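You operate a simulated robot arm through the tools that you are given. There is no shell and no other tool.

You run a simulated robot arm. Do the job below in one go: nothing can be reset, and whatever is moved stays where it is left.

## Task
Pack the long blue tray on the top of the bench with the ring press. At the end: the brown tub from the top of the bench with the ring press is on the clear dish; the purple block from the top of the bench with the ring press is on the small teal box; the yellow block is in the long blue tray; the red block from the top of the bench with the ring press is in the long blue tray; whatever was shut is shut again. Leave all else as you found it, and nothing knocked over.
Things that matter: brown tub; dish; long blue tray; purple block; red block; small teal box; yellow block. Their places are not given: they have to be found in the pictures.

Only the result counts: the job must be done as asked and must still hold three seconds after the hand-in. Knocking over, shifting, dropping, spilling or breaking anything else fails it.

## Robot
A 6-joint arm with a two-finger gripper, fixed in place. Base frame: the origin is at the foot of the arm, x ahead of it, y to its left, z up; the work surface is at about z = 760. Units: mm, rad, N and s.
With the tool pointing down near the work surface it reaches from about 300 to 680 mm from the base axis. Its first joint turns from -1.152 to 1.152 rad. Payload 2.45 kg.
Tool frame: the origin (TCP) lies between the finger pads and is the grasp point; the fingertips stand 30 mm ahead of it; z points along the fingers, y is the line along which they close. The gripper opens to 106 mm. The gripper's body begins 79 mm behind the TCP.
Orientation is that of the tool frame in the base frame, as a unit quaternion [w, x, y, z]. With the fingers straight down and closing along the base's y, the tool's x points along the base's -x, its y along +y and its z along -z.

## Interface
- The arm moves only by the tool jog_arm. Its argument "deltas" is a list of rows, each a list of 7 numbers: the shift along the tool's x, y, z in units of 300 mm (1.0 is 300 mm), then the turn, a rotation vector about the tool's x, y, z in units of 90 degrees (1.0 is 90 degrees), then the gripper command, from -1 (shut) to 1 (fully open), values between in proportion. In form: [[tx, ty, tz, ax, ay, az, claw], ...]. A call has 1 to 20 rows; each row is the pose to reach, as a shift and turn from the pose commanded when the call began, along the tool's axes at that moment. A call with a number of a shift or a turn outside -1 to 1 is refused whole. Rows are played at 5 a second. More than 50 mm and 0.15 rad between two rows, or a gripper value outside its range, and nothing of the call is played. A pose out of reach is approached as far as the arm can. The call stops where the force on the tool passes 40 N (or 10 N more than at its start, if that is more) or the arm is blocked; 0.2 s more then pass. Each finger travels about 153 mm/s and halts on what it meets, pressing with about 21 N; the grip force reading is that of the motor and also rises with nothing between the fingers. The clock runs only during rows and for 0.2 s after the last one: add rows that repeat a pose to give the fingers time. The reply holds the time, the measured pose of the TCP, the force on the tool along the base axes, the opening and the grip force, in the units named above and with some noise, with the torque about the TCP (base axes, N m) and any sound that the robot's microphone picked up.
- Cameras (640 x 400 px; columns grow to the right, rows downward): "scene" is fixed at [43.4, 400.8, 1395]; the picture's right is [-0.84, -0.54, 0.00], its down [-0.36, 0.57, -0.74] and it looks along [0.40, -0.62, -0.67] (base axes); focal length 353 px, centre (320, 200). "wrist" rides on the gripper at [76, -2, -106] in the tool frame; the picture's right is [0.02, 1.00, 0.00], its down [-0.78, 0.02, -0.62] and it looks along [-0.62, 0.01, 0.78] (tool axes); focal length 247 px, centre (320, 200).
- capture(camera): a new picture of that camera. The clock stands still meanwhile.
- point_at(camera, pixels): for up to 12 pixels [column, row] of the newest picture of that camera ("zoom" is the newest enlarged one), the place [x, y, z] in the base frame of the surface seen there, good to about 3 mm, but the place of the scene camera against the robot may be out by one fixed shift of up to 12 mm in any direction. The clock stands still meanwhile.
- enlarge(camera, box): a new picture of the part [left, top, right, bottom] of that camera's present view, enlarged. The clock stands still meanwhile.
- finish_job(): hands the job in; it is judged then, once.

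Unless the task says otherwise, let go and move clear before handing in.

The tools are called after "Emit:" by a JSON object that holds its "fn" and its "kwargs". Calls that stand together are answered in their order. jog_arm: Moves the arm, as the interface text tells. Its arguments: {"type":"object","properties":{"deltas":{"type":"array"}},"required":["deltas"]} The other tools are called the same way: capture (camera) takes a picture; point_at (camera, pixels) gives the place of the surface under pixels of a picture; enlarge (camera, box) takes an enlarged picture of a part of a camera's view; finish_job () hands the job in.

At the start:

```text
clock: 0.0
eef_pos: [396.9, -102.2, 1088.9]
ee_rot: [0.0, 0.001, 1.0, 0.0]
wrist_force: [-0.5, 0.3, -1.3]
moment: [-0.02, 0.0, 0.03]
width: 106.1
grasp_force: 0.1
```

scene: 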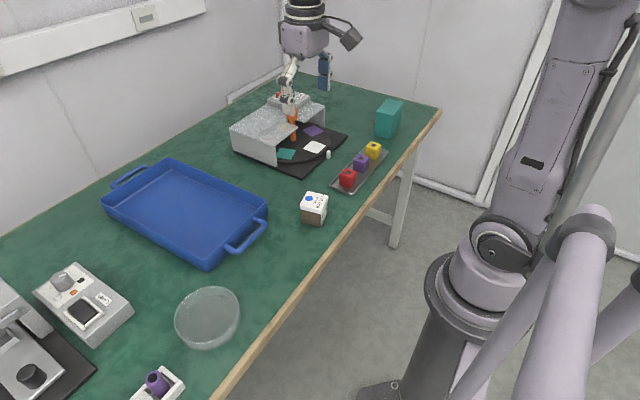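
wrist: 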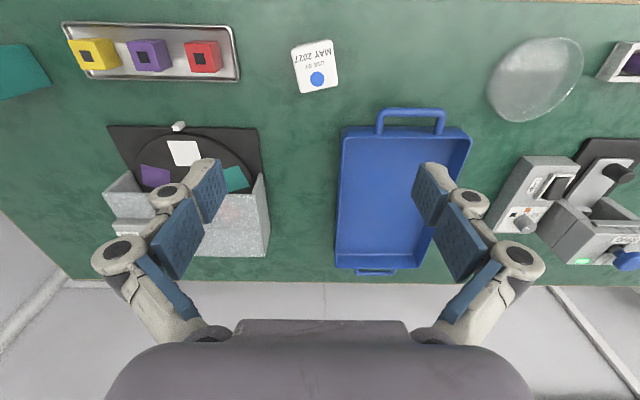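

The scene shows the blue tray around (185,210), a clear dish at (207,318), a tub at (314,208), blocks at (347,178), (361,162), (373,150), and a teal box at (388,118). I'll enlarge these areas for detail.

Emit:
{"fn": "enlarge", "kwargs": {"camera": "scene", "box": [220, 70, 440, 230]}}

Emit:
{"fn": "enlarge", "kwargs": {"camera": "scene", "box": [0, 240, 260, 400]}}

Emit:
{"fn": "enlarge", "kwargs": {"camera": "wrist", "box": [0, 0, 320, 200]}}

Emit:
{"fn": "enlarge", "kwargs": {"camera": "wrist", "box": [320, 0, 640, 280]}}

```text
2.50 times, centred on (330, 150) of scene
```

zoom: 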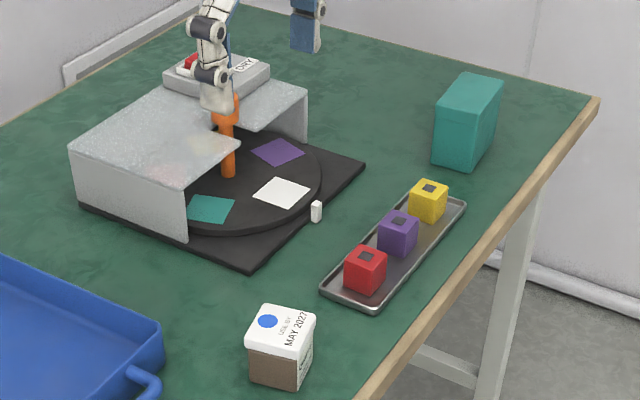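

```text
2.46 times, centred on (130, 320) of scene
```

zoom: 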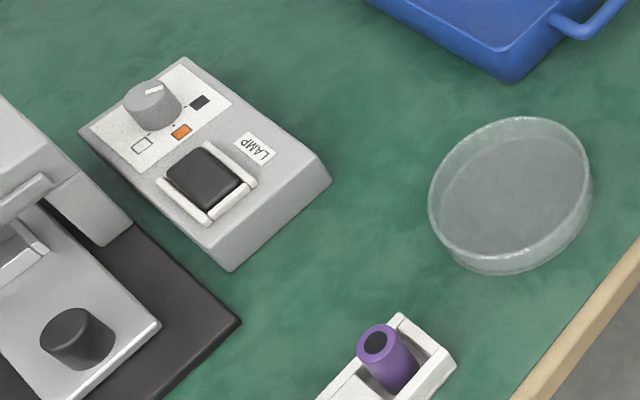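

```text
2.00 times, centred on (160, 100) of wrist
```

zoom: 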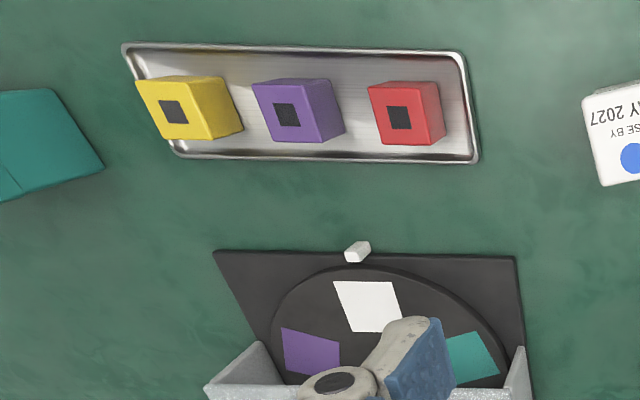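

```text
1.43 times, centred on (480, 140) of wrist
```

zoom: 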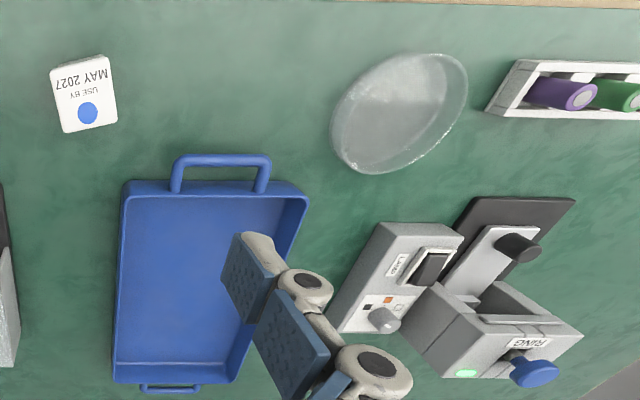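

The pictures show the three blocks on a metal tray, the tub with white lid, and an open-looking dish. Now I'll measure places of these from both cameras.

Emit:
{"fn": "point_at", "kwargs": {"camera": "wrist", "pixels": [[86, 56], [143, 57], [200, 59], [316, 66], [20, 68], [535, 78], [400, 200], [345, 130], [466, 130], [340, 262], [425, 265], [411, 112]]}}

Emit:
{"fn": "point_at", "kwargs": {"camera": "scene", "pixels": [[348, 173], [361, 158], [374, 146], [316, 199], [390, 106], [207, 315], [185, 210], [170, 161], [267, 206], [104, 203], [209, 268], [255, 238]]}}

Emit:
{"fn": "enlarge", "kwargs": {"camera": "wrist", "box": [460, 20, 620, 140]}}

Emit:
{"fn": "enlarge", "kwargs": {"camera": "scene", "box": [360, 90, 420, 150]}}

```text
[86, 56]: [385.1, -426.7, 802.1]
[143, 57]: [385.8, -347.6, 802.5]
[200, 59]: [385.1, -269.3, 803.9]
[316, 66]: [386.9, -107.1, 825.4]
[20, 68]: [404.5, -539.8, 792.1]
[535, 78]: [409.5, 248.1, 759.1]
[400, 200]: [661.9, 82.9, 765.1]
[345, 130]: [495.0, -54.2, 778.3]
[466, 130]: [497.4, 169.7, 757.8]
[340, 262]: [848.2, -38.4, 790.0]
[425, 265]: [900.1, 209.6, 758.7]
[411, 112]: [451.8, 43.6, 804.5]
```

```text
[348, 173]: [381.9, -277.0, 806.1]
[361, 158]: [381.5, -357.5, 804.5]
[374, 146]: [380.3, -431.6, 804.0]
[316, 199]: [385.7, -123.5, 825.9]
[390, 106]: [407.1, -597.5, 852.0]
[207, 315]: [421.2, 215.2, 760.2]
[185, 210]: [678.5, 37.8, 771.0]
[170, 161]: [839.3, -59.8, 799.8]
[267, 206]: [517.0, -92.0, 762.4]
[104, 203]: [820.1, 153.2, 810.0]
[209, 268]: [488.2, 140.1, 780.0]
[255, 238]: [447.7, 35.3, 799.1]
```

```text
3.33 times, centred on (540, 80) of wrist
```

zoom: 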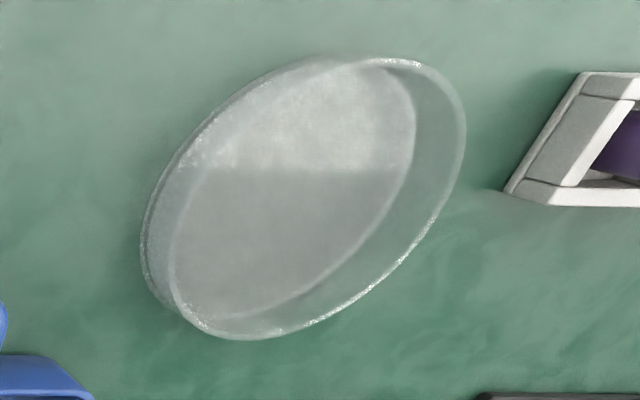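

```text
6.67 times, centred on (390, 120) of scene
```

zoom: 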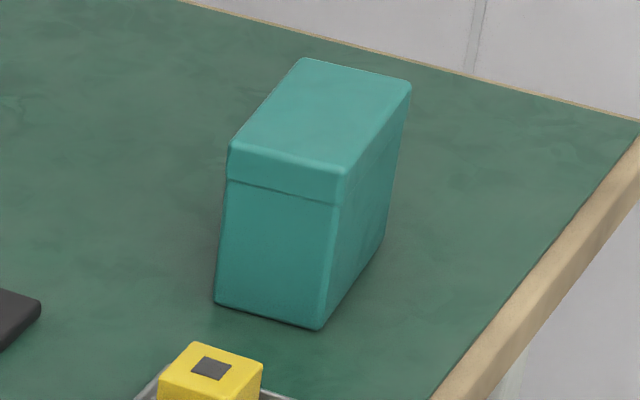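

Blocks' tops lie near x≈385, y≈-270/-350/-430, z≈803; the teal box top is near z=852. I'll move the wrist camera closer to the blocks to measure them well.

Emit:
{"fn": "jog_arm", "kwargs": {"deltas": [[0.046, -0.118, 0.052, 0, 0, 0, 1], [0.092, -0.236, 0.104, 0, 0, 0, 1], [0.138, -0.354, 0.156, 0, 0, 0, 1], [0.185, -0.472, 0.208, 0, 0, 0, 1], [0.231, -0.59, 0.26, 0, 0, 0, 1], [0.277, -0.709, 0.311, 0, 0, 0, 1], [0.323, -0.827, 0.363, 0, 0, 0, 1], [0.323, -0.827, 0.363, 0, 0, 0, 1]]}}

Emit:
{"fn": "capture", "kwargs": {"camera": "wrist"}}

Emit:
{"fn": "capture", "kwargs": {"camera": "scene"}}

```text
clock: 1.8
eef_pos: [299.3, -352.5, 979.0]
ee_rot: [-0.001, -0.001, 1.0, 0.0]
wrist_force: [0.3, -0.1, 0.6]
moment: [0.02, 0.0, 0.01]
width: 105.9
grasp_force: 0.1
```

```text
taken
```

wrist: 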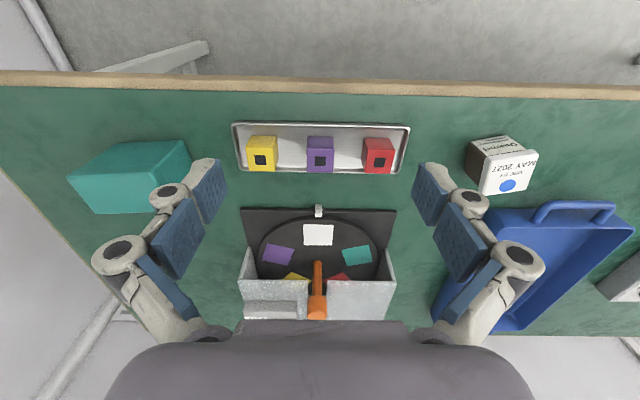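

```text
taken
```

scene: 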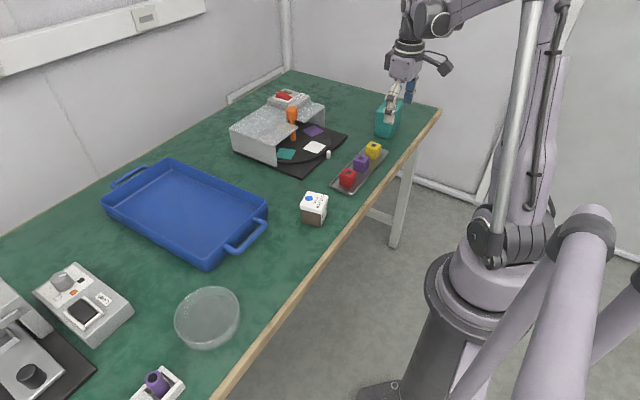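

The blocks now show at (262,155), (319,155), (378,156) in the wrist view, the teal box at (135,175). I'll enlarge and take points on their corners.

Emit:
{"fn": "enlarge", "kwargs": {"camera": "wrist", "box": [220, 110, 420, 190]}}

Emit:
{"fn": "point_at", "kwargs": {"camera": "wrist", "pixels": [[260, 160], [320, 161], [380, 160], [150, 155], [183, 145], [192, 170], [80, 180], [98, 205], [130, 195], [105, 157], [155, 190], [130, 175]]}}

Emit:
{"fn": "point_at", "kwargs": {"camera": "scene", "pixels": [[348, 173], [361, 158], [374, 146], [316, 199], [346, 191], [332, 181], [388, 153], [363, 191]]}}

```text
3.20 times, centred on (320, 150) of wrist
```

zoom: 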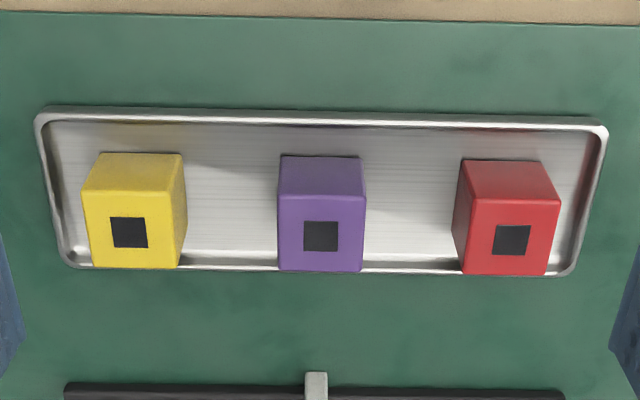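

```text
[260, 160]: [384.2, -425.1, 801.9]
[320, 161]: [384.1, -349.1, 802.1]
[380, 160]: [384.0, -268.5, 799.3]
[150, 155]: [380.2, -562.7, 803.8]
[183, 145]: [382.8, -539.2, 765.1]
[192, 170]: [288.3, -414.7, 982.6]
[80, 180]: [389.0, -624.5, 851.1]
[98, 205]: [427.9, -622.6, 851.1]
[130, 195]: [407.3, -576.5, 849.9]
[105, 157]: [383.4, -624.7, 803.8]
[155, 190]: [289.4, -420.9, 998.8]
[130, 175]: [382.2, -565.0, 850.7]
```

```text
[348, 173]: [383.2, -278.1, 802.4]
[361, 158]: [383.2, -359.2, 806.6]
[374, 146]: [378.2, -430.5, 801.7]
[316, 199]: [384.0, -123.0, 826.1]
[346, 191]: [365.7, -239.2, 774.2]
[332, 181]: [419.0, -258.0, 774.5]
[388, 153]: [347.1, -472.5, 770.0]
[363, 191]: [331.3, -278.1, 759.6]
```

The zoom shows the top faces with dark squares at (129,232), (321,236), (511,240). I'll read the top-face edges and the tray's rim on the zoom.

Emit:
{"fn": "point_at", "kwargs": {"camera": "zoom", "pixels": [[129, 232], [321, 236], [511, 240], [90, 225], [175, 225], [283, 232], [360, 232], [472, 236], [553, 236], [321, 202], [321, 265], [420, 200]]}}

Emit:
{"fn": "point_at", "kwargs": {"camera": "zoom", "pixels": [[230, 113], [500, 121], [40, 150], [600, 160], [230, 267], [410, 270], [130, 198], [130, 262], [511, 205], [511, 268], [315, 380], [230, 180]]}}

```text
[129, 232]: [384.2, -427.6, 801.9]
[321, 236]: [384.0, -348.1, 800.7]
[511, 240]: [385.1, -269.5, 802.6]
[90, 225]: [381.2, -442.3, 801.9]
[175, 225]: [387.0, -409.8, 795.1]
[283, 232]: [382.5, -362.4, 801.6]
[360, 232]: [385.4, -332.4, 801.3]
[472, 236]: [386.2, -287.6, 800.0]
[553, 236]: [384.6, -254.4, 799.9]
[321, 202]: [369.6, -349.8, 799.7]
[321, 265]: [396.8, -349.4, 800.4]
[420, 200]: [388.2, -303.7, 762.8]
```

```text
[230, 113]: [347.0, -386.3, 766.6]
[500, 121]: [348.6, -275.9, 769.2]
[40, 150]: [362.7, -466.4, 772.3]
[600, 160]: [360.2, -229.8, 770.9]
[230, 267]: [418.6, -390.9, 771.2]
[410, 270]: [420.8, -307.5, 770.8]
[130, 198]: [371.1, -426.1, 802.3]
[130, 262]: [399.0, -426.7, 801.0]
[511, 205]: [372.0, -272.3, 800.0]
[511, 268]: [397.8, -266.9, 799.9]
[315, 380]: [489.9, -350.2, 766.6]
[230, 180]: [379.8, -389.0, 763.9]
```

Block tops are about 36 mm wide at z≈801, with centres yellow (384.5,-427), purple (384,-348), red (385,-270). Next I move left toward the teal box to view it clear of the finger.

Emit:
{"fn": "jog_arm", "kwargs": {"deltas": [[0, -0.13, -0.05, 0, 0, 0, 1], [0, -0.26, -0.1, 0, 0, 0, 1], [0, -0.4, -0.1, 0, 0, 0, 1], [0, -0.55, -0.1, 0, 0, 0, 1], [0, -0.55, -0.1, 0, 0, 0, 1]]}}

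Emit:
{"fn": "enlarge", "kwargs": {"camera": "wrist", "box": [200, 110, 400, 235]}}

Emit:
{"fn": "capture", "kwargs": {"camera": "wrist"}}

```text
clock: 3.0
eef_pos: [300.6, -518.0, 1009.3]
ee_rot: [0.0, -0.001, 1.0, 0.0]
wrist_force: [0.8, 0.1, 0.5]
moment: [0.01, 0.01, 0.02]
width: 106.0
grasp_force: 0.0
```

```text
3.20 times, centred on (300, 172) of wrist
```

zoom: 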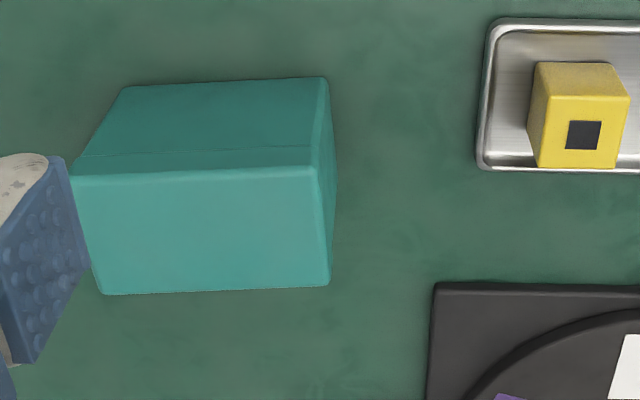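

```text
taken
```

wrist: 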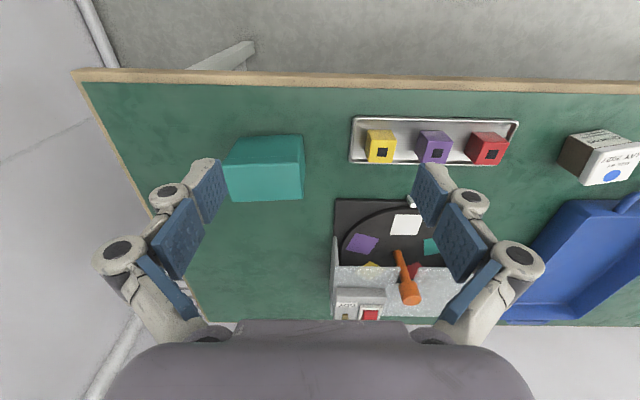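

Emit:
{"fn": "point_at", "kwargs": {"camera": "zoom", "pixels": [[80, 184], [310, 175], [105, 288], [325, 278], [200, 180], [210, 286], [200, 235], [320, 230], [90, 235], [313, 172], [220, 135], [330, 150]]}}

```text
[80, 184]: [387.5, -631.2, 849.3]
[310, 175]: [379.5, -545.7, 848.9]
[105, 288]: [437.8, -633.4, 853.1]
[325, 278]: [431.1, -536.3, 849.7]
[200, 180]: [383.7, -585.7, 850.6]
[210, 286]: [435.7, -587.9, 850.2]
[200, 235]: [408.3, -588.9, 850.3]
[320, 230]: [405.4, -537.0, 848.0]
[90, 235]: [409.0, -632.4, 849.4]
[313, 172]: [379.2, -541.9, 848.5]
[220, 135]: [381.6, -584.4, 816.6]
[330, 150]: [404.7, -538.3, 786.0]
```

The box top spans x 379–438, y -635…-538, z≈850. I'll test reach above it with the empty hand, staying with the fingertips about 50 mm clear.

Emit:
{"fn": "jog_arm", "kwargs": {"deltas": [[-0.1, -0.05, 0, 0, 0, 0, 1], [-0.22, -0.12, 0, 0, 0, 0, 1], [-0.357, -0.2, 0.05, 0, 0, 0, 1], [-0.357, -0.2, 0.15, 0, 0, 0, 1], [-0.357, -0.2, 0.25, 0, 0, 0, 1], [-0.357, -0.2, 0.25, 0, 0, 0, 1]]}}

Emit:
{"fn": "capture", "kwargs": {"camera": "scene"}}

```text
clock: 4.4
eef_pos: [398.4, -561.0, 930.6]
ee_rot: [0.0, -0.002, 1.0, 0.0]
wrist_force: [-0.9, -1.7, -0.7]
moment: [0.0, -0.01, -0.03]
width: 106.2
grasp_force: 0.0
out of reach, approached as far as the arm can: row 3, 4, 5, 6
```

```text
taken
```

scene: 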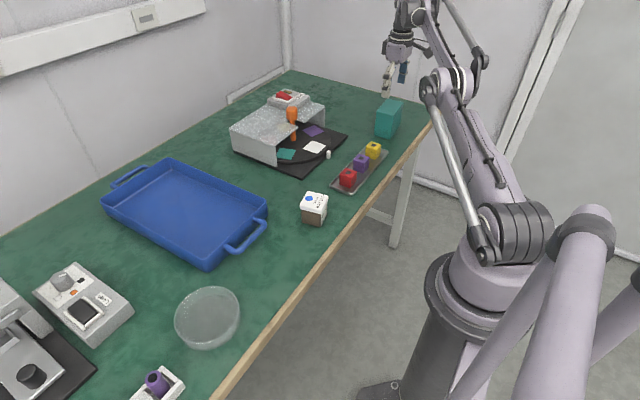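

Tool-down reach ends at about r=688 (398,-561), short of the box centre. I'll test tilting about the closing axis by 12° so the fingers lean outward.

Emit:
{"fn": "jog_arm", "kwargs": {"deltas": [[0, 0, 0, 0, -0.07, 0, 1], [0, 0, 0, 0, -0.1333, 0, 1], [0, 0, 0, 0, -0.1333, 0, 1], [0, 0, 0, 0, -0.1333, 0, 1]]}}

```text
clock: 5.4
eef_pos: [399.0, -561.5, 931.7]
ee_rot: [0.106, 0.0, 0.994, 0.0]
wrist_force: [-0.3, -0.6, 0.2]
moment: [-0.02, -0.03, 0.01]
width: 106.1
grasp_force: 0.0
```

With the tilt the pose holds; now I test shifting to (407,-575,905), still clear of the box top.

Emit:
{"fn": "jog_arm", "kwargs": {"deltas": [[-0.02, -0.045, 0.0, 0, 0, 0, 1], [-0.008, -0.045, 0.09, 0, 0, 0, 1], [-0.008, -0.045, 0.09, 0, 0, 0, 1]]}}

```text
clock: 6.2
eef_pos: [405.3, -576.0, 905.2]
ee_rot: [0.105, 0.0, 0.994, 0.0]
wrist_force: [0.8, 0.3, 0.3]
moment: [-0.03, -0.03, -0.02]
width: 106.1
grasp_force: 0.1
```

The tilted pose reaches (405,-576,905), so I'll place the purple block that way. Now I raise, travel above the purple block at (384,-348), and set the opening to about 66 mm to clear neighbours.

Emit:
{"fn": "jog_arm", "kwargs": {"deltas": [[-0.032, 0, -0.147, 0, 0, 0, 1], [-0.01, 0.15, -0.147, 0, 0, 0, 1], [0.01, 0.3, -0.13, 0, 0, 0, 0.245], [0.03, 0.45, -0.1, 0, 0, 0, 0.245], [0.05, 0.6, -0.05, 0, 0, 0, 0.245], [0.07, 0.74, 0.0, 0, 0, 0, 0.245], [0.097, 0.759, 0.064, 0, 0, 0, 0.245], [0.097, 0.759, 0.064, 0, 0, 0, 0.245]]}}

Emit:
{"fn": "capture", "kwargs": {"camera": "wrist"}}

```text
clock: 8.0
eef_pos: [382.5, -346.3, 879.3]
ee_rot: [0.104, 0.0, 0.995, 0.001]
wrist_force: [0.3, -0.3, -0.1]
moment: [0.0, -0.01, -0.01]
width: 66.2
grasp_force: 0.0
```

```text
taken
```

wrist: 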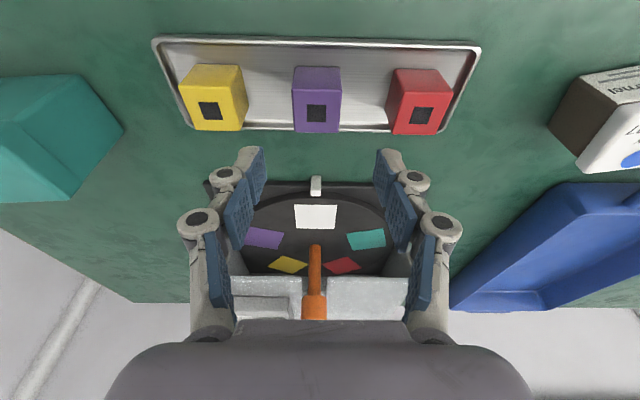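

The purple block's top is at (316,113). I'll re-measure it from here before descending.

Emit:
{"fn": "point_at", "kwargs": {"camera": "wrist", "pixels": [[316, 113], [298, 113], [335, 113], [316, 103], [316, 128], [211, 110], [421, 115], [270, 90]]}}

Emit:
{"fn": "enlarge", "kwargs": {"camera": "wrist", "box": [250, 50, 390, 150]}}

```text
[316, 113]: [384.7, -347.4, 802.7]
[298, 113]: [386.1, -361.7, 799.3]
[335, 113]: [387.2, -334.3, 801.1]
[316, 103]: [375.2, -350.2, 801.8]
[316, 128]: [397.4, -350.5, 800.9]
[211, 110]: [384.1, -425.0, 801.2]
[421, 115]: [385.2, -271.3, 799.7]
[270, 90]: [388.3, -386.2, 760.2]
```

```text
4.00 times, centred on (320, 100) of wrist
```

zoom: 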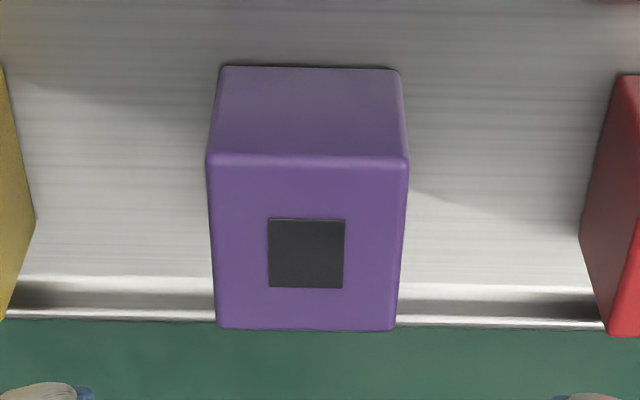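

The purple block is aligned with the axes at (385,-348.5). I descend straight to z≈800 with the fingers straddling it.

Emit:
{"fn": "jog_arm", "kwargs": {"deltas": [[0.02, -0.0067, 0.086, 0, 0, 0, 0.245], [0.041, -0.0067, 0.17, 0, 0, 0, 0.245], [0.051, -0.0067, 0.214, 0, 0, 0, 0.245], [0.061, -0.0067, 0.257, 0, 0, 0, 0.245], [0.061, -0.0067, 0.257, 0, 0, 0, 0.245]]}}

Emit:
{"fn": "capture", "kwargs": {"camera": "wrist"}}

```text
clock: 9.2
eef_pos: [380.2, -348.8, 801.4]
ee_rot: [0.104, -0.001, 0.995, 0.0]
wrist_force: [0.1, 0.1, 0.1]
moment: [0.03, 0.01, 0.01]
width: 65.9
grasp_force: 0.0
```

```text
taken
```

wrist: 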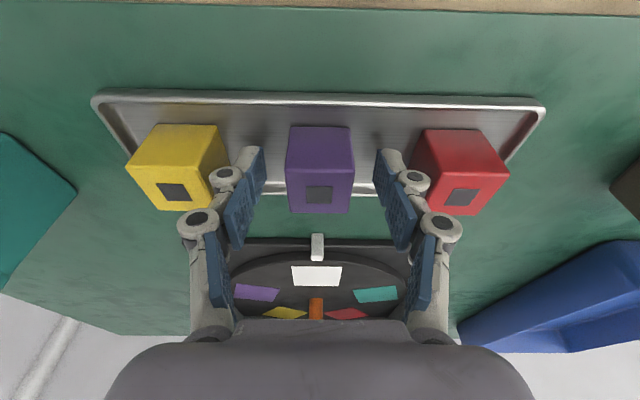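

The fingers straddle the purple block evenly (block at columns 286–354, pads at 250 and 390). Closing now.

Emit:
{"fn": "jog_arm", "kwargs": {"deltas": [[0, 0, 0, 0, 0, 0, 0], [0, 0, 0, 0, 0, 0, -0.5], [0, 0, 0, 0, 0, 0, -1], [0, 0, 0, 0, 0, 0, -1]]}}

```text
clock: 10.2
eef_pos: [380.3, -349.3, 802.3]
ee_rot: [0.104, 0.0, 0.995, -0.001]
wrist_force: [-0.3, 0.2, 1.0]
moment: [0.0, -0.03, -0.01]
width: 35.6
grasp_force: 21.0
```

Width 35.6 with 21 N: the purple block is held. I lift it straight up by 130 mm and check.

Emit:
{"fn": "jog_arm", "kwargs": {"deltas": [[-0.011, 0, -0.05, 0, 0, 0, -1], [-0.04, 0, -0.19, 0, 0, 0, -1], [-0.07, 0, -0.32, 0, 0, 0, -1], [-0.091, 0, -0.423, 0, 0, 0, -1], [-0.091, 0, -0.423, 0, 0, 0, -1]]}}

Emit:
{"fn": "capture", "kwargs": {"camera": "wrist"}}

Emit:
{"fn": "capture", "kwargs": {"camera": "scene"}}

```text
clock: 11.4
eef_pos: [380.5, -349.7, 931.5]
ee_rot: [0.105, -0.001, 0.994, 0.0]
wrist_force: [0.1, 0.3, -1.2]
moment: [-0.01, 0.02, 0.03]
width: 35.1
grasp_force: 21.0
```

```text
taken
```

wrist: 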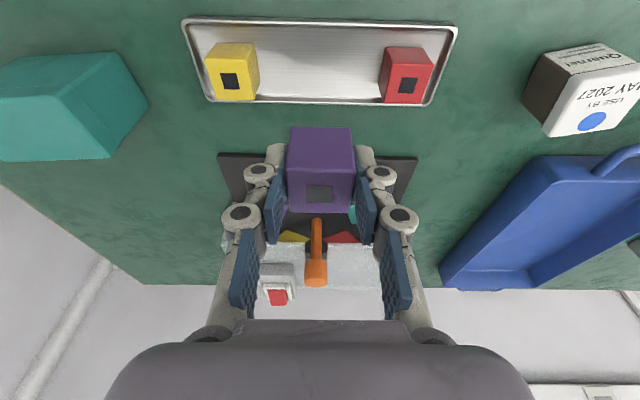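

```text
taken
```

scene: 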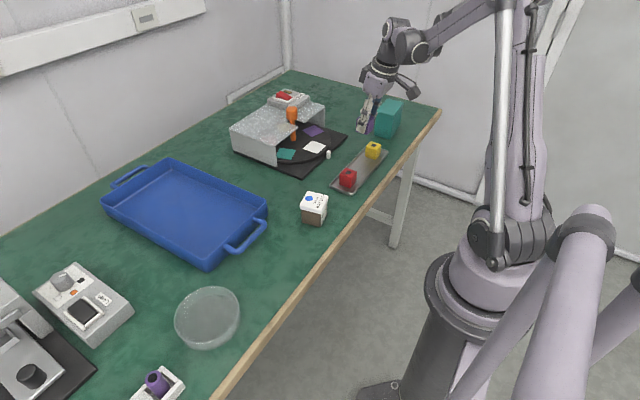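

The block hangs level between the pads. I carry it over to the teal box at height, aiming for the block centre at (407,-577).

Emit:
{"fn": "jog_arm", "kwargs": {"deltas": [[-0.01, -0.1, 0.002, 0, 0, 0, -1], [-0.022, -0.23, 0.005, 0, 0, 0, -1], [-0.035, -0.37, 0.008, 0, 0, 0, -1], [-0.05, -0.51, 0.011, 0, 0, 0, -1], [-0.06, -0.64, 0.014, 0, 0, 0, -1], [-0.073, -0.758, 0.016, 0, 0, 0, -1], [-0.073, -0.758, 0.016, 0, 0, 0, -1]]}}

Emit:
{"fn": "capture", "kwargs": {"camera": "wrist"}}

Emit:
{"fn": "enlarge", "kwargs": {"camera": "scene", "box": [340, 60, 450, 150]}}

```text
clock: 13.0
eef_pos: [402.7, -577.0, 930.7]
ee_rot: [0.105, -0.001, 0.995, 0.001]
wrist_force: [-0.7, 0.4, -0.7]
moment: [-0.01, 0.03, 0.0]
width: 35.4
grasp_force: 20.9
```

```text
taken
```

wrist: 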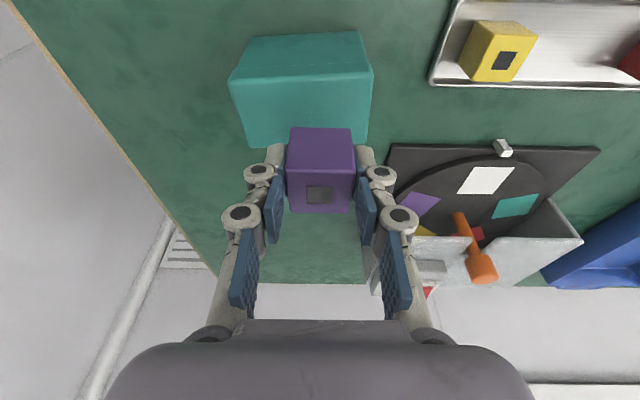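

```text
4.44 times, centred on (395, 105) of scene
```

zoom: 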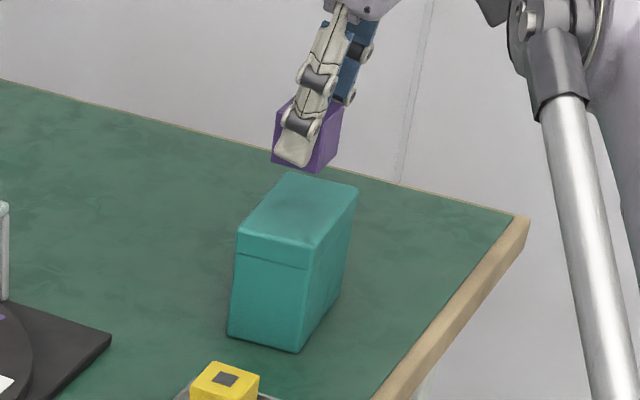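

Level at (402.7,-577,930.7) with the box top 42 mm below the block's bottom. I lower to about 2 mm short of contact and check the force.

Emit:
{"fn": "jog_arm", "kwargs": {"deltas": [[0.0105, 0, 0.049, 0, 0, 0, -1], [0.0197, 0, 0.091, 0, 0, 0, -1], [0.0246, 0, 0.114, 0, 0, 0, -1], [0.0278, 0, 0.1286, 0, 0, 0, -1], [0.0278, 0, 0.1286, 0, 0, 0, -1]]}}

Emit:
{"fn": "enlarge", "kwargs": {"camera": "scene", "box": [340, 60, 450, 150]}}

```text
clock: 14.2
eef_pos: [403.0, -576.8, 891.0]
ee_rot: [0.105, 0.001, 0.994, 0.0]
wrist_force: [-0.2, -0.4, -0.8]
moment: [0.03, 0.0, 0.0]
width: 35.0
grasp_force: 21.1
```

```text
4.44 times, centred on (395, 105) of scene
```

zoom: 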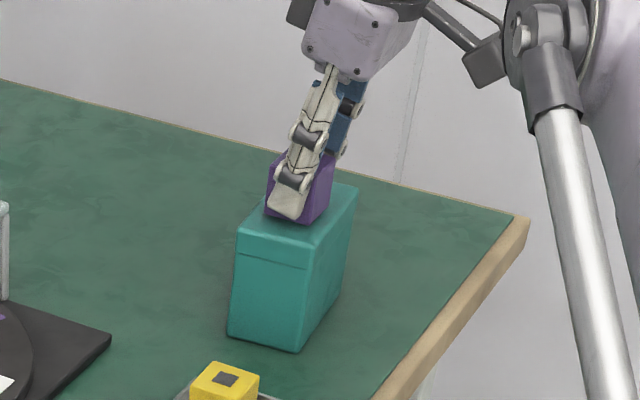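

No contact force yet (-0.8 N). Lowering in 1 mm steps.

Emit:
{"fn": "jog_arm", "kwargs": {"deltas": [[0.0007, 0, 0.0033, 0, 0, 0, -1], [0.0011, 0, 0.005, 0, 0, 0, -1], [0.0014, 0, 0.0065, 0, 0, 0, -1]]}}

```text
clock: 15.0
eef_pos: [401.4, -577.6, 888.9]
ee_rot: [0.105, -0.001, 0.995, 0.0]
wrist_force: [0.7, 0.1, -0.4]
moment: [-0.04, 0.02, 0.0]
width: 35.2
grasp_force: 21.1
```

Emit:
{"fn": "jog_arm", "kwargs": {"deltas": [[0.0004, 0, 0.0016, 0, 0, 0, -1], [0.0007, 0, 0.0033, 0, 0, 0, -1]]}}

```text
clock: 15.6
eef_pos: [402.4, -577.8, 890.0]
ee_rot: [0.105, 0.0, 0.994, 0.0]
wrist_force: [0.8, 0.0, -1.1]
moment: [0.0, 0.01, -0.02]
width: 35.3
grasp_force: 21.3
```

Still no contact force at a commanded z of about 888. I continue in 1 mm steps.

Emit:
{"fn": "jog_arm", "kwargs": {"deltas": [[0.0004, 0, 0.0016, 0, 0, 0, -1], [0.0007, 0, 0.0033, 0, 0, 0, -1]]}}

Emit:
{"fn": "enlarge", "kwargs": {"camera": "scene", "box": [375, 80, 415, 120]}}

```text
clock: 16.2
eef_pos: [403.2, -576.9, 888.8]
ee_rot: [0.105, 0.0, 0.994, 0.0]
wrist_force: [-0.3, 0.5, 0.5]
moment: [0.02, 0.01, -0.01]
width: 35.2
grasp_force: 21.3
```

```text
10.00 times, centred on (395, 100) of scene
```

zoom: 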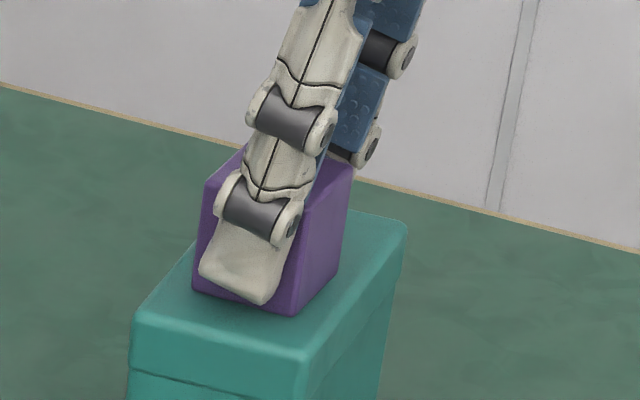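

The force rose to +0.5 N, maybe touching. One more millimetre to confirm.

Emit:
{"fn": "jog_arm", "kwargs": {"deltas": [[0.0004, 0, 0.0016, 0, 0, 0, -1], [0.0007, 0, 0.0033, 0, 0, 0, -1]]}}

```text
clock: 16.8
eef_pos: [402.7, -577.7, 888.1]
ee_rot: [0.105, 0.0, 0.994, 0.0]
wrist_force: [-1.1, -1.3, 16.9]
moment: [0.0, -0.03, -0.03]
width: 35.4
grasp_force: 20.8
```

Contact confirmed at 17 N. I back off half a millimetre and open the fingers to about 66 mm.

Emit:
{"fn": "jog_arm", "kwargs": {"deltas": [[-0.0003, 0, -0.0016, 0, 0, 0, -1], [-0.0003, 0, -0.0016, 0, 0, 0, -0.2], [-0.0003, 0, -0.0016, 0, 0, 0, 0.0], [-0.0003, 0, -0.0016, 0, 0, 0, 0.245], [-0.0003, 0, -0.0016, 0, 0, 0, 0.245]]}}

Emit:
{"fn": "enlarge", "kwargs": {"camera": "scene", "box": [375, 80, 415, 120]}}

```text
clock: 18.0
eef_pos: [402.1, -576.6, 888.0]
ee_rot: [0.105, 0.0, 0.995, 0.0]
wrist_force: [-0.8, -0.6, -0.2]
moment: [0.0, 0.01, 0.0]
width: 65.9
grasp_force: 0.1
```

```text
10.00 times, centred on (395, 100) of scene
```

zoom: 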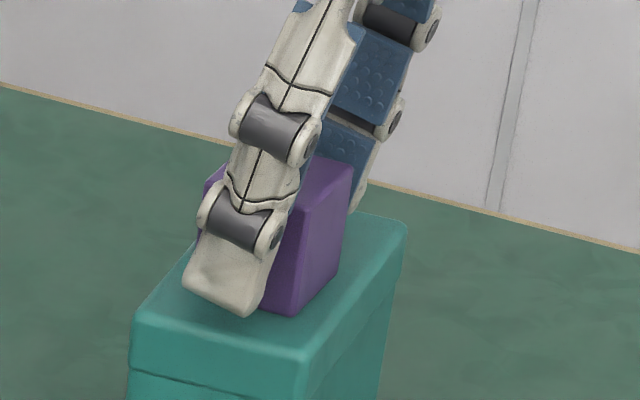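

The purple block stands on the teal box, released. I rise straight up, then move upright over the yellow block at (384.5,-426.5).

Emit:
{"fn": "jog_arm", "kwargs": {"deltas": [[-0.021, 0, -0.098, 0, 0, 0, 0.245], [-0.042, 0, -0.196, 0, 0, 0, 0.245], [-0.063, 0, -0.293, 0, 0, 0, 0.245], [-0.04, 0.14, -0.27, 0, 0.04, 0, 0.245], [-0.01, 0.27, -0.2, 0, 0.09, 0, 0.245], [0.02, 0.4, -0.12, 0, 0.1333, 0, 0.245], [0.05, 0.502, -0.03, 0, 0.1333, 0, 0.245], [0.064, 0.502, 0.013, 0, 0.1333, 0, 0.245], [0.064, 0.502, 0.013, 0, 0.1333, 0, 0.245]]}}

Emit:
{"fn": "capture", "kwargs": {"camera": "wrist"}}

Emit:
{"fn": "enlarge", "kwargs": {"camera": "scene", "box": [340, 60, 450, 150]}}

```text
clock: 20.0
eef_pos: [384.9, -425.6, 879.1]
ee_rot: [0.0, 0.001, 1.0, 0.0]
wrist_force: [-0.5, -0.1, -0.6]
moment: [0.01, 0.02, 0.01]
width: 66.1
grasp_force: 0.2
```

```text
taken
```

wrist: 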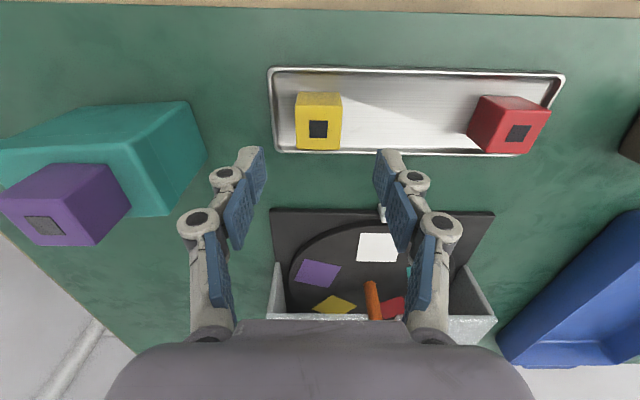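

```text
4.44 times, centred on (395, 105) of scene
```

zoom: 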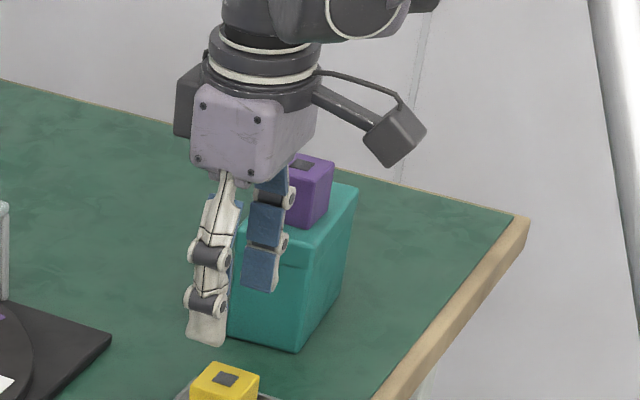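

The purple block rests on the box. I measure the yellow block's top now at (318,128).

Emit:
{"fn": "point_at", "kwargs": {"camera": "wrist", "pixels": [[318, 128], [299, 128], [338, 128], [318, 115], [318, 146], [518, 132], [400, 120]]}}

Emit:
{"fn": "enlarge", "kwargs": {"camera": "wrist", "box": [260, 60, 400, 160]}}

```text
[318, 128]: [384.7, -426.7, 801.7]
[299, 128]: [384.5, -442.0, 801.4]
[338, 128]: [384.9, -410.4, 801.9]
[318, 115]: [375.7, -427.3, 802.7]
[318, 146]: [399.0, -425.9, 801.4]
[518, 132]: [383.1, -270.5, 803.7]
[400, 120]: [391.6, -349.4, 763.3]
```

```text
4.00 times, centred on (330, 110) of wrist
```

zoom: 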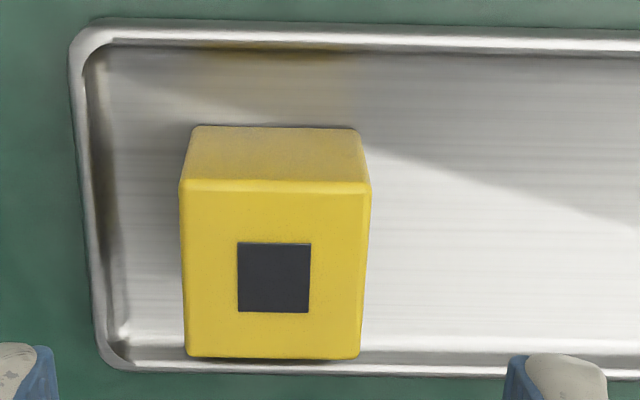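

The yellow block is centred at (384.7,-426.5); the tray's rim (z≈772) is close, so I descend only to TCP z≈807 with a 56 mm opening, then close.

Emit:
{"fn": "jog_arm", "kwargs": {"deltas": [[0, -0.002, 0.06, 0, 0, 0, 0.057], [0, -0.002, 0.15, 0, 0, 0, 0.057], [0, -0.002, 0.2, 0, 0, 0, 0.057], [0, -0.002, 0.24, 0, 0, 0, 0.057], [0, -0.002, 0.24, 0, 0, 0, 0.057]]}}

Emit:
{"fn": "capture", "kwargs": {"camera": "wrist"}}

```text
clock: 21.2
eef_pos: [384.4, -427.5, 806.5]
ee_rot: [-0.001, 0.0, 1.0, 0.0]
wrist_force: [0.4, 0.2, 0.0]
moment: [-0.02, -0.03, 0.0]
width: 55.9
grasp_force: 0.1
```

```text
taken
```

wrist: 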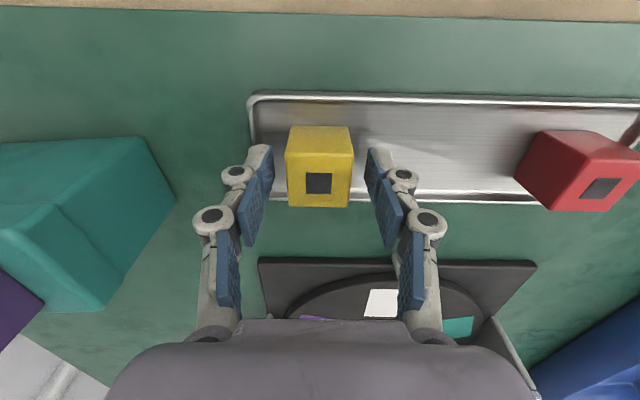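

The pads straddle the yellow block evenly. I close, wait, and lift.

Emit:
{"fn": "jog_arm", "kwargs": {"deltas": [[0, 0, 0, 0, 0, 0, -0.3], [0, 0, 0, 0, 0, 0, -1], [0, 0, 0, 0, 0, 0, -1], [0, 0, -0.04, 0, 0, 0, -1], [0, 0, -0.15, 0, 0, 0, -1], [0, 0, -0.3, 0, 0, 0, -1], [0, 0, -0.45, 0, 0, 0, -1], [0, 0, -0.45, 0, 0, 0, -1]]}}

Emit:
{"fn": "capture", "kwargs": {"camera": "wrist"}}

```text
clock: 23.0
eef_pos: [383.6, -427.1, 943.0]
ee_rot: [0.0, 0.001, 1.0, 0.0]
wrist_force: [-0.1, -0.1, -0.7]
moment: [0.0, 0.03, 0.0]
width: 35.3
grasp_force: 20.8
```

```text
taken
```

wrist: 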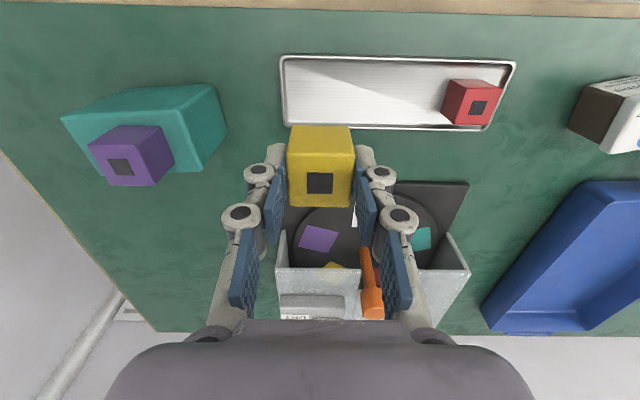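

The yellow block is held and level. I carry it along y at constant height toward the blue tray.

Emit:
{"fn": "jog_arm", "kwargs": {"deltas": [[0, 0.1, 0, 0, 0, 0, -1], [0, 0.25, 0, 0, 0, 0, -1], [0, 0.4, 0, 0, 0, 0, -1], [0, 0.55, 0, 0, 0, 0, -1], [0, 0.7, 0, 0, 0, 0, -1], [0, 0.85, 0, 0, 0, 0, -1], [0, 1.0, 0, 0, 0, 0, -1]]}}

Emit:
{"fn": "jog_arm", "kwargs": {"deltas": [[-0.05, 0.12, 0, 0, 0, 0, -1], [-0.1, 0.26, 0, 0, 0, 0, -1], [-0.16, 0.4, 0, 0, 0, 0, -1], [-0.2, 0.43, 0, 0, 0, 0, -1], [-0.2, 0.43, 0, 0, 0, 0, -1]]}}

Emit:
{"fn": "capture", "kwargs": {"camera": "wrist"}}

Emit:
{"fn": "capture", "kwargs": {"camera": "scene"}}

```text
clock: 24.6
eef_pos: [383.4, -127.4, 943.5]
ee_rot: [0.0, 0.0, 1.0, 0.0]
wrist_force: [-0.3, -0.2, -0.4]
moment: [-0.02, -0.05, -0.03]
width: 35.1
grasp_force: 21.4
```

```text
clock: 25.8
eef_pos: [444.1, 3.0, 942.8]
ee_rot: [-0.001, 0.0, 1.0, 0.001]
wrist_force: [-0.4, -0.1, -0.6]
moment: [0.01, -0.02, 0.0]
width: 35.2
grasp_force: 20.8
```

```text
taken
```

wrist: 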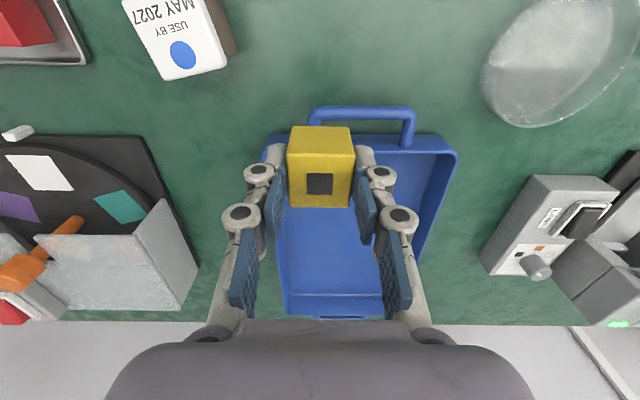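

```text
taken
```

scene: 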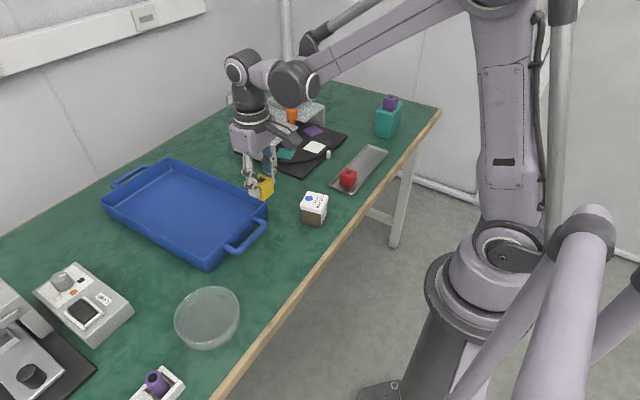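

The tray lies at columns 263–458 in the wrist picture. I measure its rims and floor.

Emit:
{"fn": "point_at", "kwargs": {"camera": "wrist", "pixels": [[268, 150], [452, 155], [430, 138], [430, 160], [330, 250], [345, 235], [411, 270], [425, 190], [285, 310], [430, 240], [300, 290], [340, 290]]}}

Emit:
{"fn": "point_at", "kwargs": {"camera": "scene", "pixels": [[190, 220], [220, 230], [215, 255], [260, 212], [205, 205], [150, 215], [170, 180], [230, 205]]}}

Emit:
{"fn": "enlarge", "kwargs": {"camera": "scene", "box": [90, 140, 290, 280]}}

```text
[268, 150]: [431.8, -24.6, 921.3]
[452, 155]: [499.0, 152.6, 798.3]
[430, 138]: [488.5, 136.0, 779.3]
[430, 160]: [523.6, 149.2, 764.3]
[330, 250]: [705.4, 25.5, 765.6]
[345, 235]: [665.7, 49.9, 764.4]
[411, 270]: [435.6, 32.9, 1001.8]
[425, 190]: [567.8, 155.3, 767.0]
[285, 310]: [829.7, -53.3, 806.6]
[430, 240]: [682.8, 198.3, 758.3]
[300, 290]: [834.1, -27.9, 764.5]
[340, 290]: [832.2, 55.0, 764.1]
```

```text
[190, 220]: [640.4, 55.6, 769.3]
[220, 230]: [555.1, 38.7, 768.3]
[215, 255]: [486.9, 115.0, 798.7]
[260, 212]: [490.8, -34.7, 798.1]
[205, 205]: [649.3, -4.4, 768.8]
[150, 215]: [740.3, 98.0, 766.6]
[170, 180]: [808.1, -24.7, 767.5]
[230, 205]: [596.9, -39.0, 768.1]
```

```text
2.86 times, centred on (190, 210) of scene
```

zoom: 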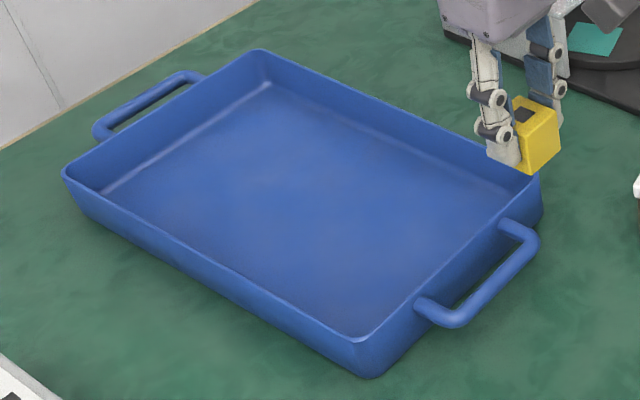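

The tray floor is z≈765 with rims at ≈800, x 495–835, y -55…155. I move above (575,20), then lower to 15 mm above the floor.

Emit:
{"fn": "jog_arm", "kwargs": {"deltas": [[-0.12, 0.02, 0, 0, 0, 0, -1], [-0.27, 0.04, 0, 0, 0, 0, -1], [-0.42, 0.057, 0, 0, 0, 0, -1], [-0.437, 0.057, 0.1, 0, 0, 0, -1], [-0.437, 0.057, 0.24, 0, 0, 0, -1], [-0.437, 0.057, 0.36, 0, 0, 0, -1], [-0.437, 0.057, 0.4, 0, 0, 0, -1], [-0.437, 0.057, 0.4, 0, 0, 0, -1]]}}

Emit:
{"fn": "enlarge", "kwargs": {"camera": "scene", "box": [90, 140, 290, 280]}}

```text
clock: 27.6
eef_pos: [576.1, 19.1, 821.7]
ee_rot: [0.001, 0.0, 1.0, -0.001]
wrist_force: [0.2, 0.7, -1.2]
moment: [0.01, -0.02, 0.02]
width: 35.2
grasp_force: 20.6
```

```text
2.86 times, centred on (190, 210) of scene
```

zoom: 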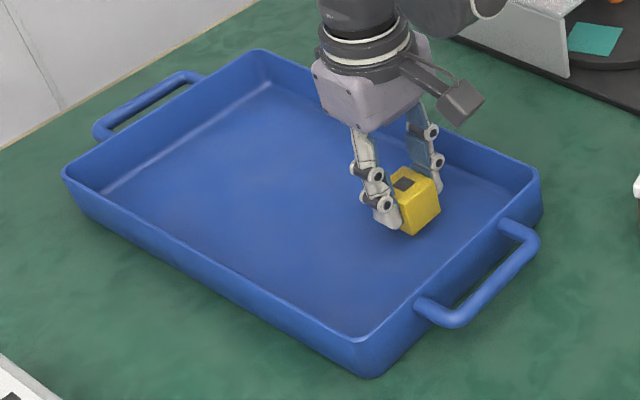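

The block is above the floor at TCP z≈822. I lower 12 mm slowly and read the force.

Emit:
{"fn": "jog_arm", "kwargs": {"deltas": [[0, 0, 0.02, 0, 0, 0, -1], [0, 0, 0.033, 0, 0, 0, -1], [0, 0, 0.038, 0, 0, 0, -1], [0, 0, 0.041, 0, 0, 0, -1]]}}

```text
clock: 28.6
eef_pos: [576.4, 19.2, 810.2]
ee_rot: [-0.001, 0.001, 1.0, 0.001]
wrist_force: [-0.6, 0.9, -0.7]
moment: [0.02, 0.0, -0.02]
width: 35.0
grasp_force: 21.2
```

Emit:
{"fn": "jog_arm", "kwargs": {"deltas": [[0, 0, 0.002, 0, 0, 0, -1], [0, 0, 0.0035, 0, 0, 0, -1]]}}

```text
clock: 29.2
eef_pos: [576.3, 18.7, 810.3]
ee_rot: [0.0, 0.0, 1.0, 0.0]
wrist_force: [-0.2, -0.1, -1.3]
moment: [-0.03, -0.01, 0.03]
width: 35.2
grasp_force: 20.9
```

Still free (-1.3 N). Another 1 mm.

Emit:
{"fn": "jog_arm", "kwargs": {"deltas": [[0, 0, 0.002, 0, 0, 0, -1], [0, 0, 0.0035, 0, 0, 0, -1]]}}

```text
clock: 29.8
eef_pos: [576.1, 18.0, 808.8]
ee_rot: [0.001, 0.0, 1.0, 0.0]
wrist_force: [0.4, -0.4, 11.3]
moment: [-0.02, -0.01, -0.01]
width: 35.1
grasp_force: 21.6
```

Contact at 11 N. I open to about 60 mm and rise straight up.

Emit:
{"fn": "jog_arm", "kwargs": {"deltas": [[0, 0, -0.001, 0, 0, 0, -0.2], [0, 0, -0.001, 0, 0, 0, 0.0], [0, 0, -0.001, 0, 0, 0, 0.15], [0, 0, -0.001, 0, 0, 0, 0.15], [0, 0, -0.1, 0, 0, 0, 0.15], [0, 0, -0.23, 0, 0, 0, 0.15], [0, 0, -0.38, 0, 0, 0, 0.15], [0, 0, -0.38, 0, 0, 0, 0.15]]}}

Emit:
{"fn": "enlarge", "kwargs": {"camera": "scene", "box": [90, 140, 290, 280]}}

```text
clock: 31.6
eef_pos: [575.3, 20.4, 921.9]
ee_rot: [0.0, 0.0, 1.0, 0.0]
wrist_force: [0.5, -0.3, 1.2]
moment: [0.0, -0.01, 0.0]
width: 61.0
grasp_force: 0.0
```

```text
2.86 times, centred on (190, 210) of scene
```

zoom: 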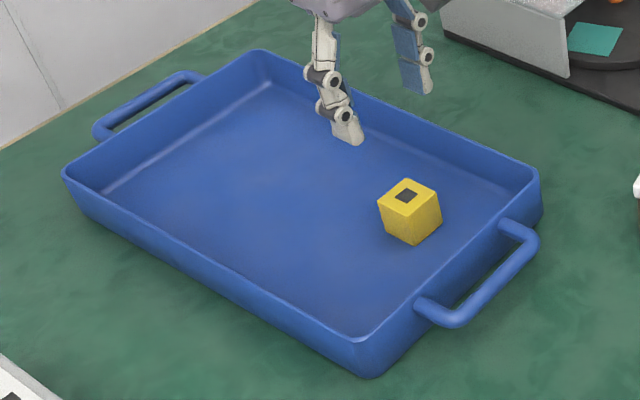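

The yellow block stands in the blue tray. I move to above the red block at (384.5,-270).

Emit:
{"fn": "jog_arm", "kwargs": {"deltas": [[0.079, -0.121, 0, 0, 0, 0, 0.057], [0.159, -0.242, 0, 0, 0, 0, 0.057], [0.238, -0.363, 0, 0, 0, 0, 0.057], [0.318, -0.484, 0, 0, 0, 0, 0.057], [0.397, -0.604, 0, 0, 0, 0, 0.057], [0.476, -0.725, 0, 0, 0, 0, 0.057], [0.556, -0.846, 0, 0, 0, 0, 0.057], [0.635, -0.967, 0, 0, 0, 0, 0.057], [0.635, -0.967, 0.13, 0, 0, 0, 0.057], [0.635, -0.967, 0.13, 0, 0, 0, 0.057]]}}

Emit:
{"fn": "capture", "kwargs": {"camera": "wrist"}}

```text
clock: 33.8
eef_pos: [383.4, -271.7, 883.7]
ee_rot: [0.0, -0.001, 1.0, 0.0]
wrist_force: [-0.1, 0.3, 0.5]
moment: [-0.03, 0.01, 0.01]
width: 55.9
grasp_force: 0.0
```

```text
taken
```

wrist: 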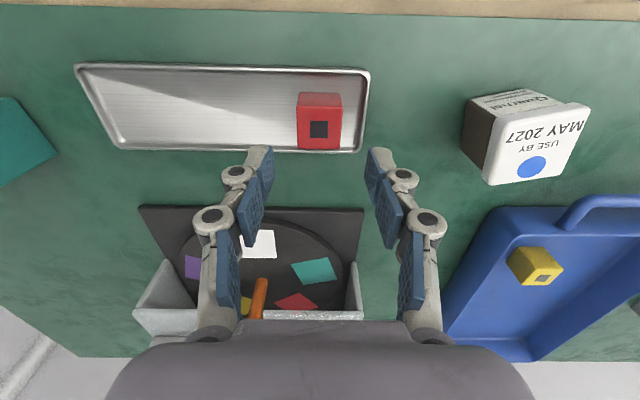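

The red block's top is at (319,129). I measure it and take a closer look at the tub, whose white lid seems wider than its brown body.

Emit:
{"fn": "point_at", "kwargs": {"camera": "wrist", "pixels": [[319, 129], [300, 129], [339, 129], [319, 118], [319, 146], [525, 140], [493, 175], [545, 176], [585, 112], [513, 102], [478, 140], [535, 95]]}}

Emit:
{"fn": "enlarge", "kwargs": {"camera": "wrist", "box": [450, 75, 610, 195]}}

Emit:
{"fn": "enlarge", "kwargs": {"camera": "scene", "box": [290, 180, 340, 230]}}

```text
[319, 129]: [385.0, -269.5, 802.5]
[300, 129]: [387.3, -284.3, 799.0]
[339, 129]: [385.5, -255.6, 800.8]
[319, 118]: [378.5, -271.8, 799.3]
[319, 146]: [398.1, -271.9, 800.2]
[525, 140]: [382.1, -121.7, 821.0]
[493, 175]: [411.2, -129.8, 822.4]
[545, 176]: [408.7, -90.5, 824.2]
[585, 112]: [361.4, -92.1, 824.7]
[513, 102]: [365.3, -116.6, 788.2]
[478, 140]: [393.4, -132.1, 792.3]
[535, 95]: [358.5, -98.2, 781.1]
```

```text
3.33 times, centred on (530, 135) of wrist
```

zoom: 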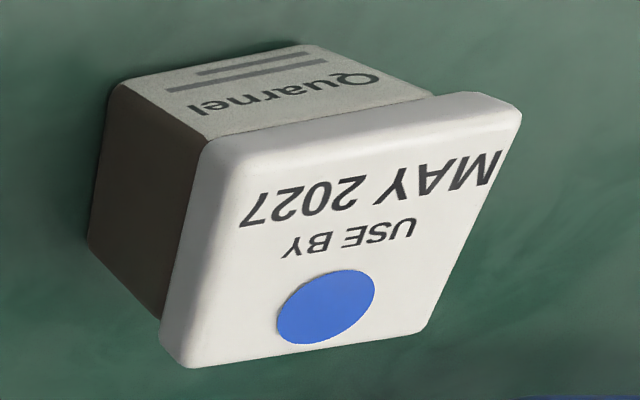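

```text
8.00 times, centred on (315, 205) of scene
```

zoom: 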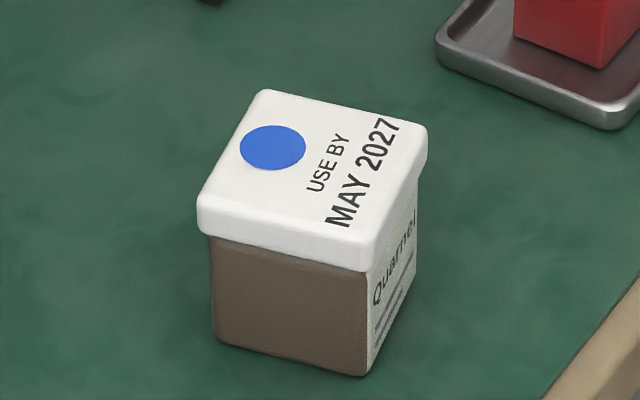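

Red block centred at (385,-270.3). I descend on it to TCP z≈807 and check before closing.

Emit:
{"fn": "jog_arm", "kwargs": {"deltas": [[-0.003, 0.004, 0.08, 0, 0, 0, 0.057], [-0.003, 0.004, 0.17, 0, 0, 0, 0.057], [-0.003, 0.004, 0.22, 0, 0, 0, 0.057], [-0.003, 0.004, 0.253, 0, 0, 0, 0.057], [-0.003, 0.004, 0.253, 0, 0, 0, 0.057]]}}

Emit:
{"fn": "capture", "kwargs": {"camera": "wrist"}}

```text
clock: 35.0
eef_pos: [385.8, -270.2, 807.0]
ee_rot: [-0.001, -0.001, 1.0, 0.0]
wrist_force: [-0.7, -0.2, 0.3]
moment: [-0.01, 0.02, 0.03]
width: 55.9
grasp_force: 0.0
```

```text
taken
```

wrist: 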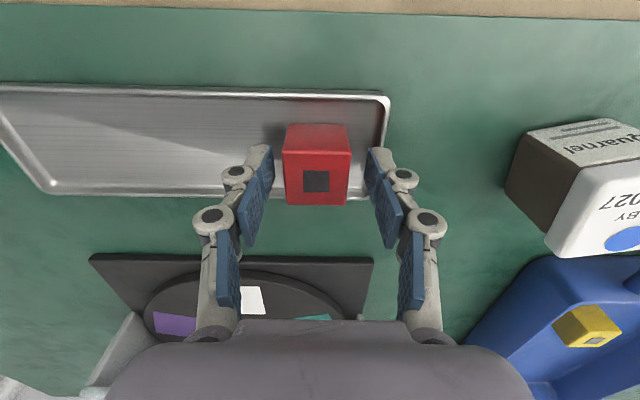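

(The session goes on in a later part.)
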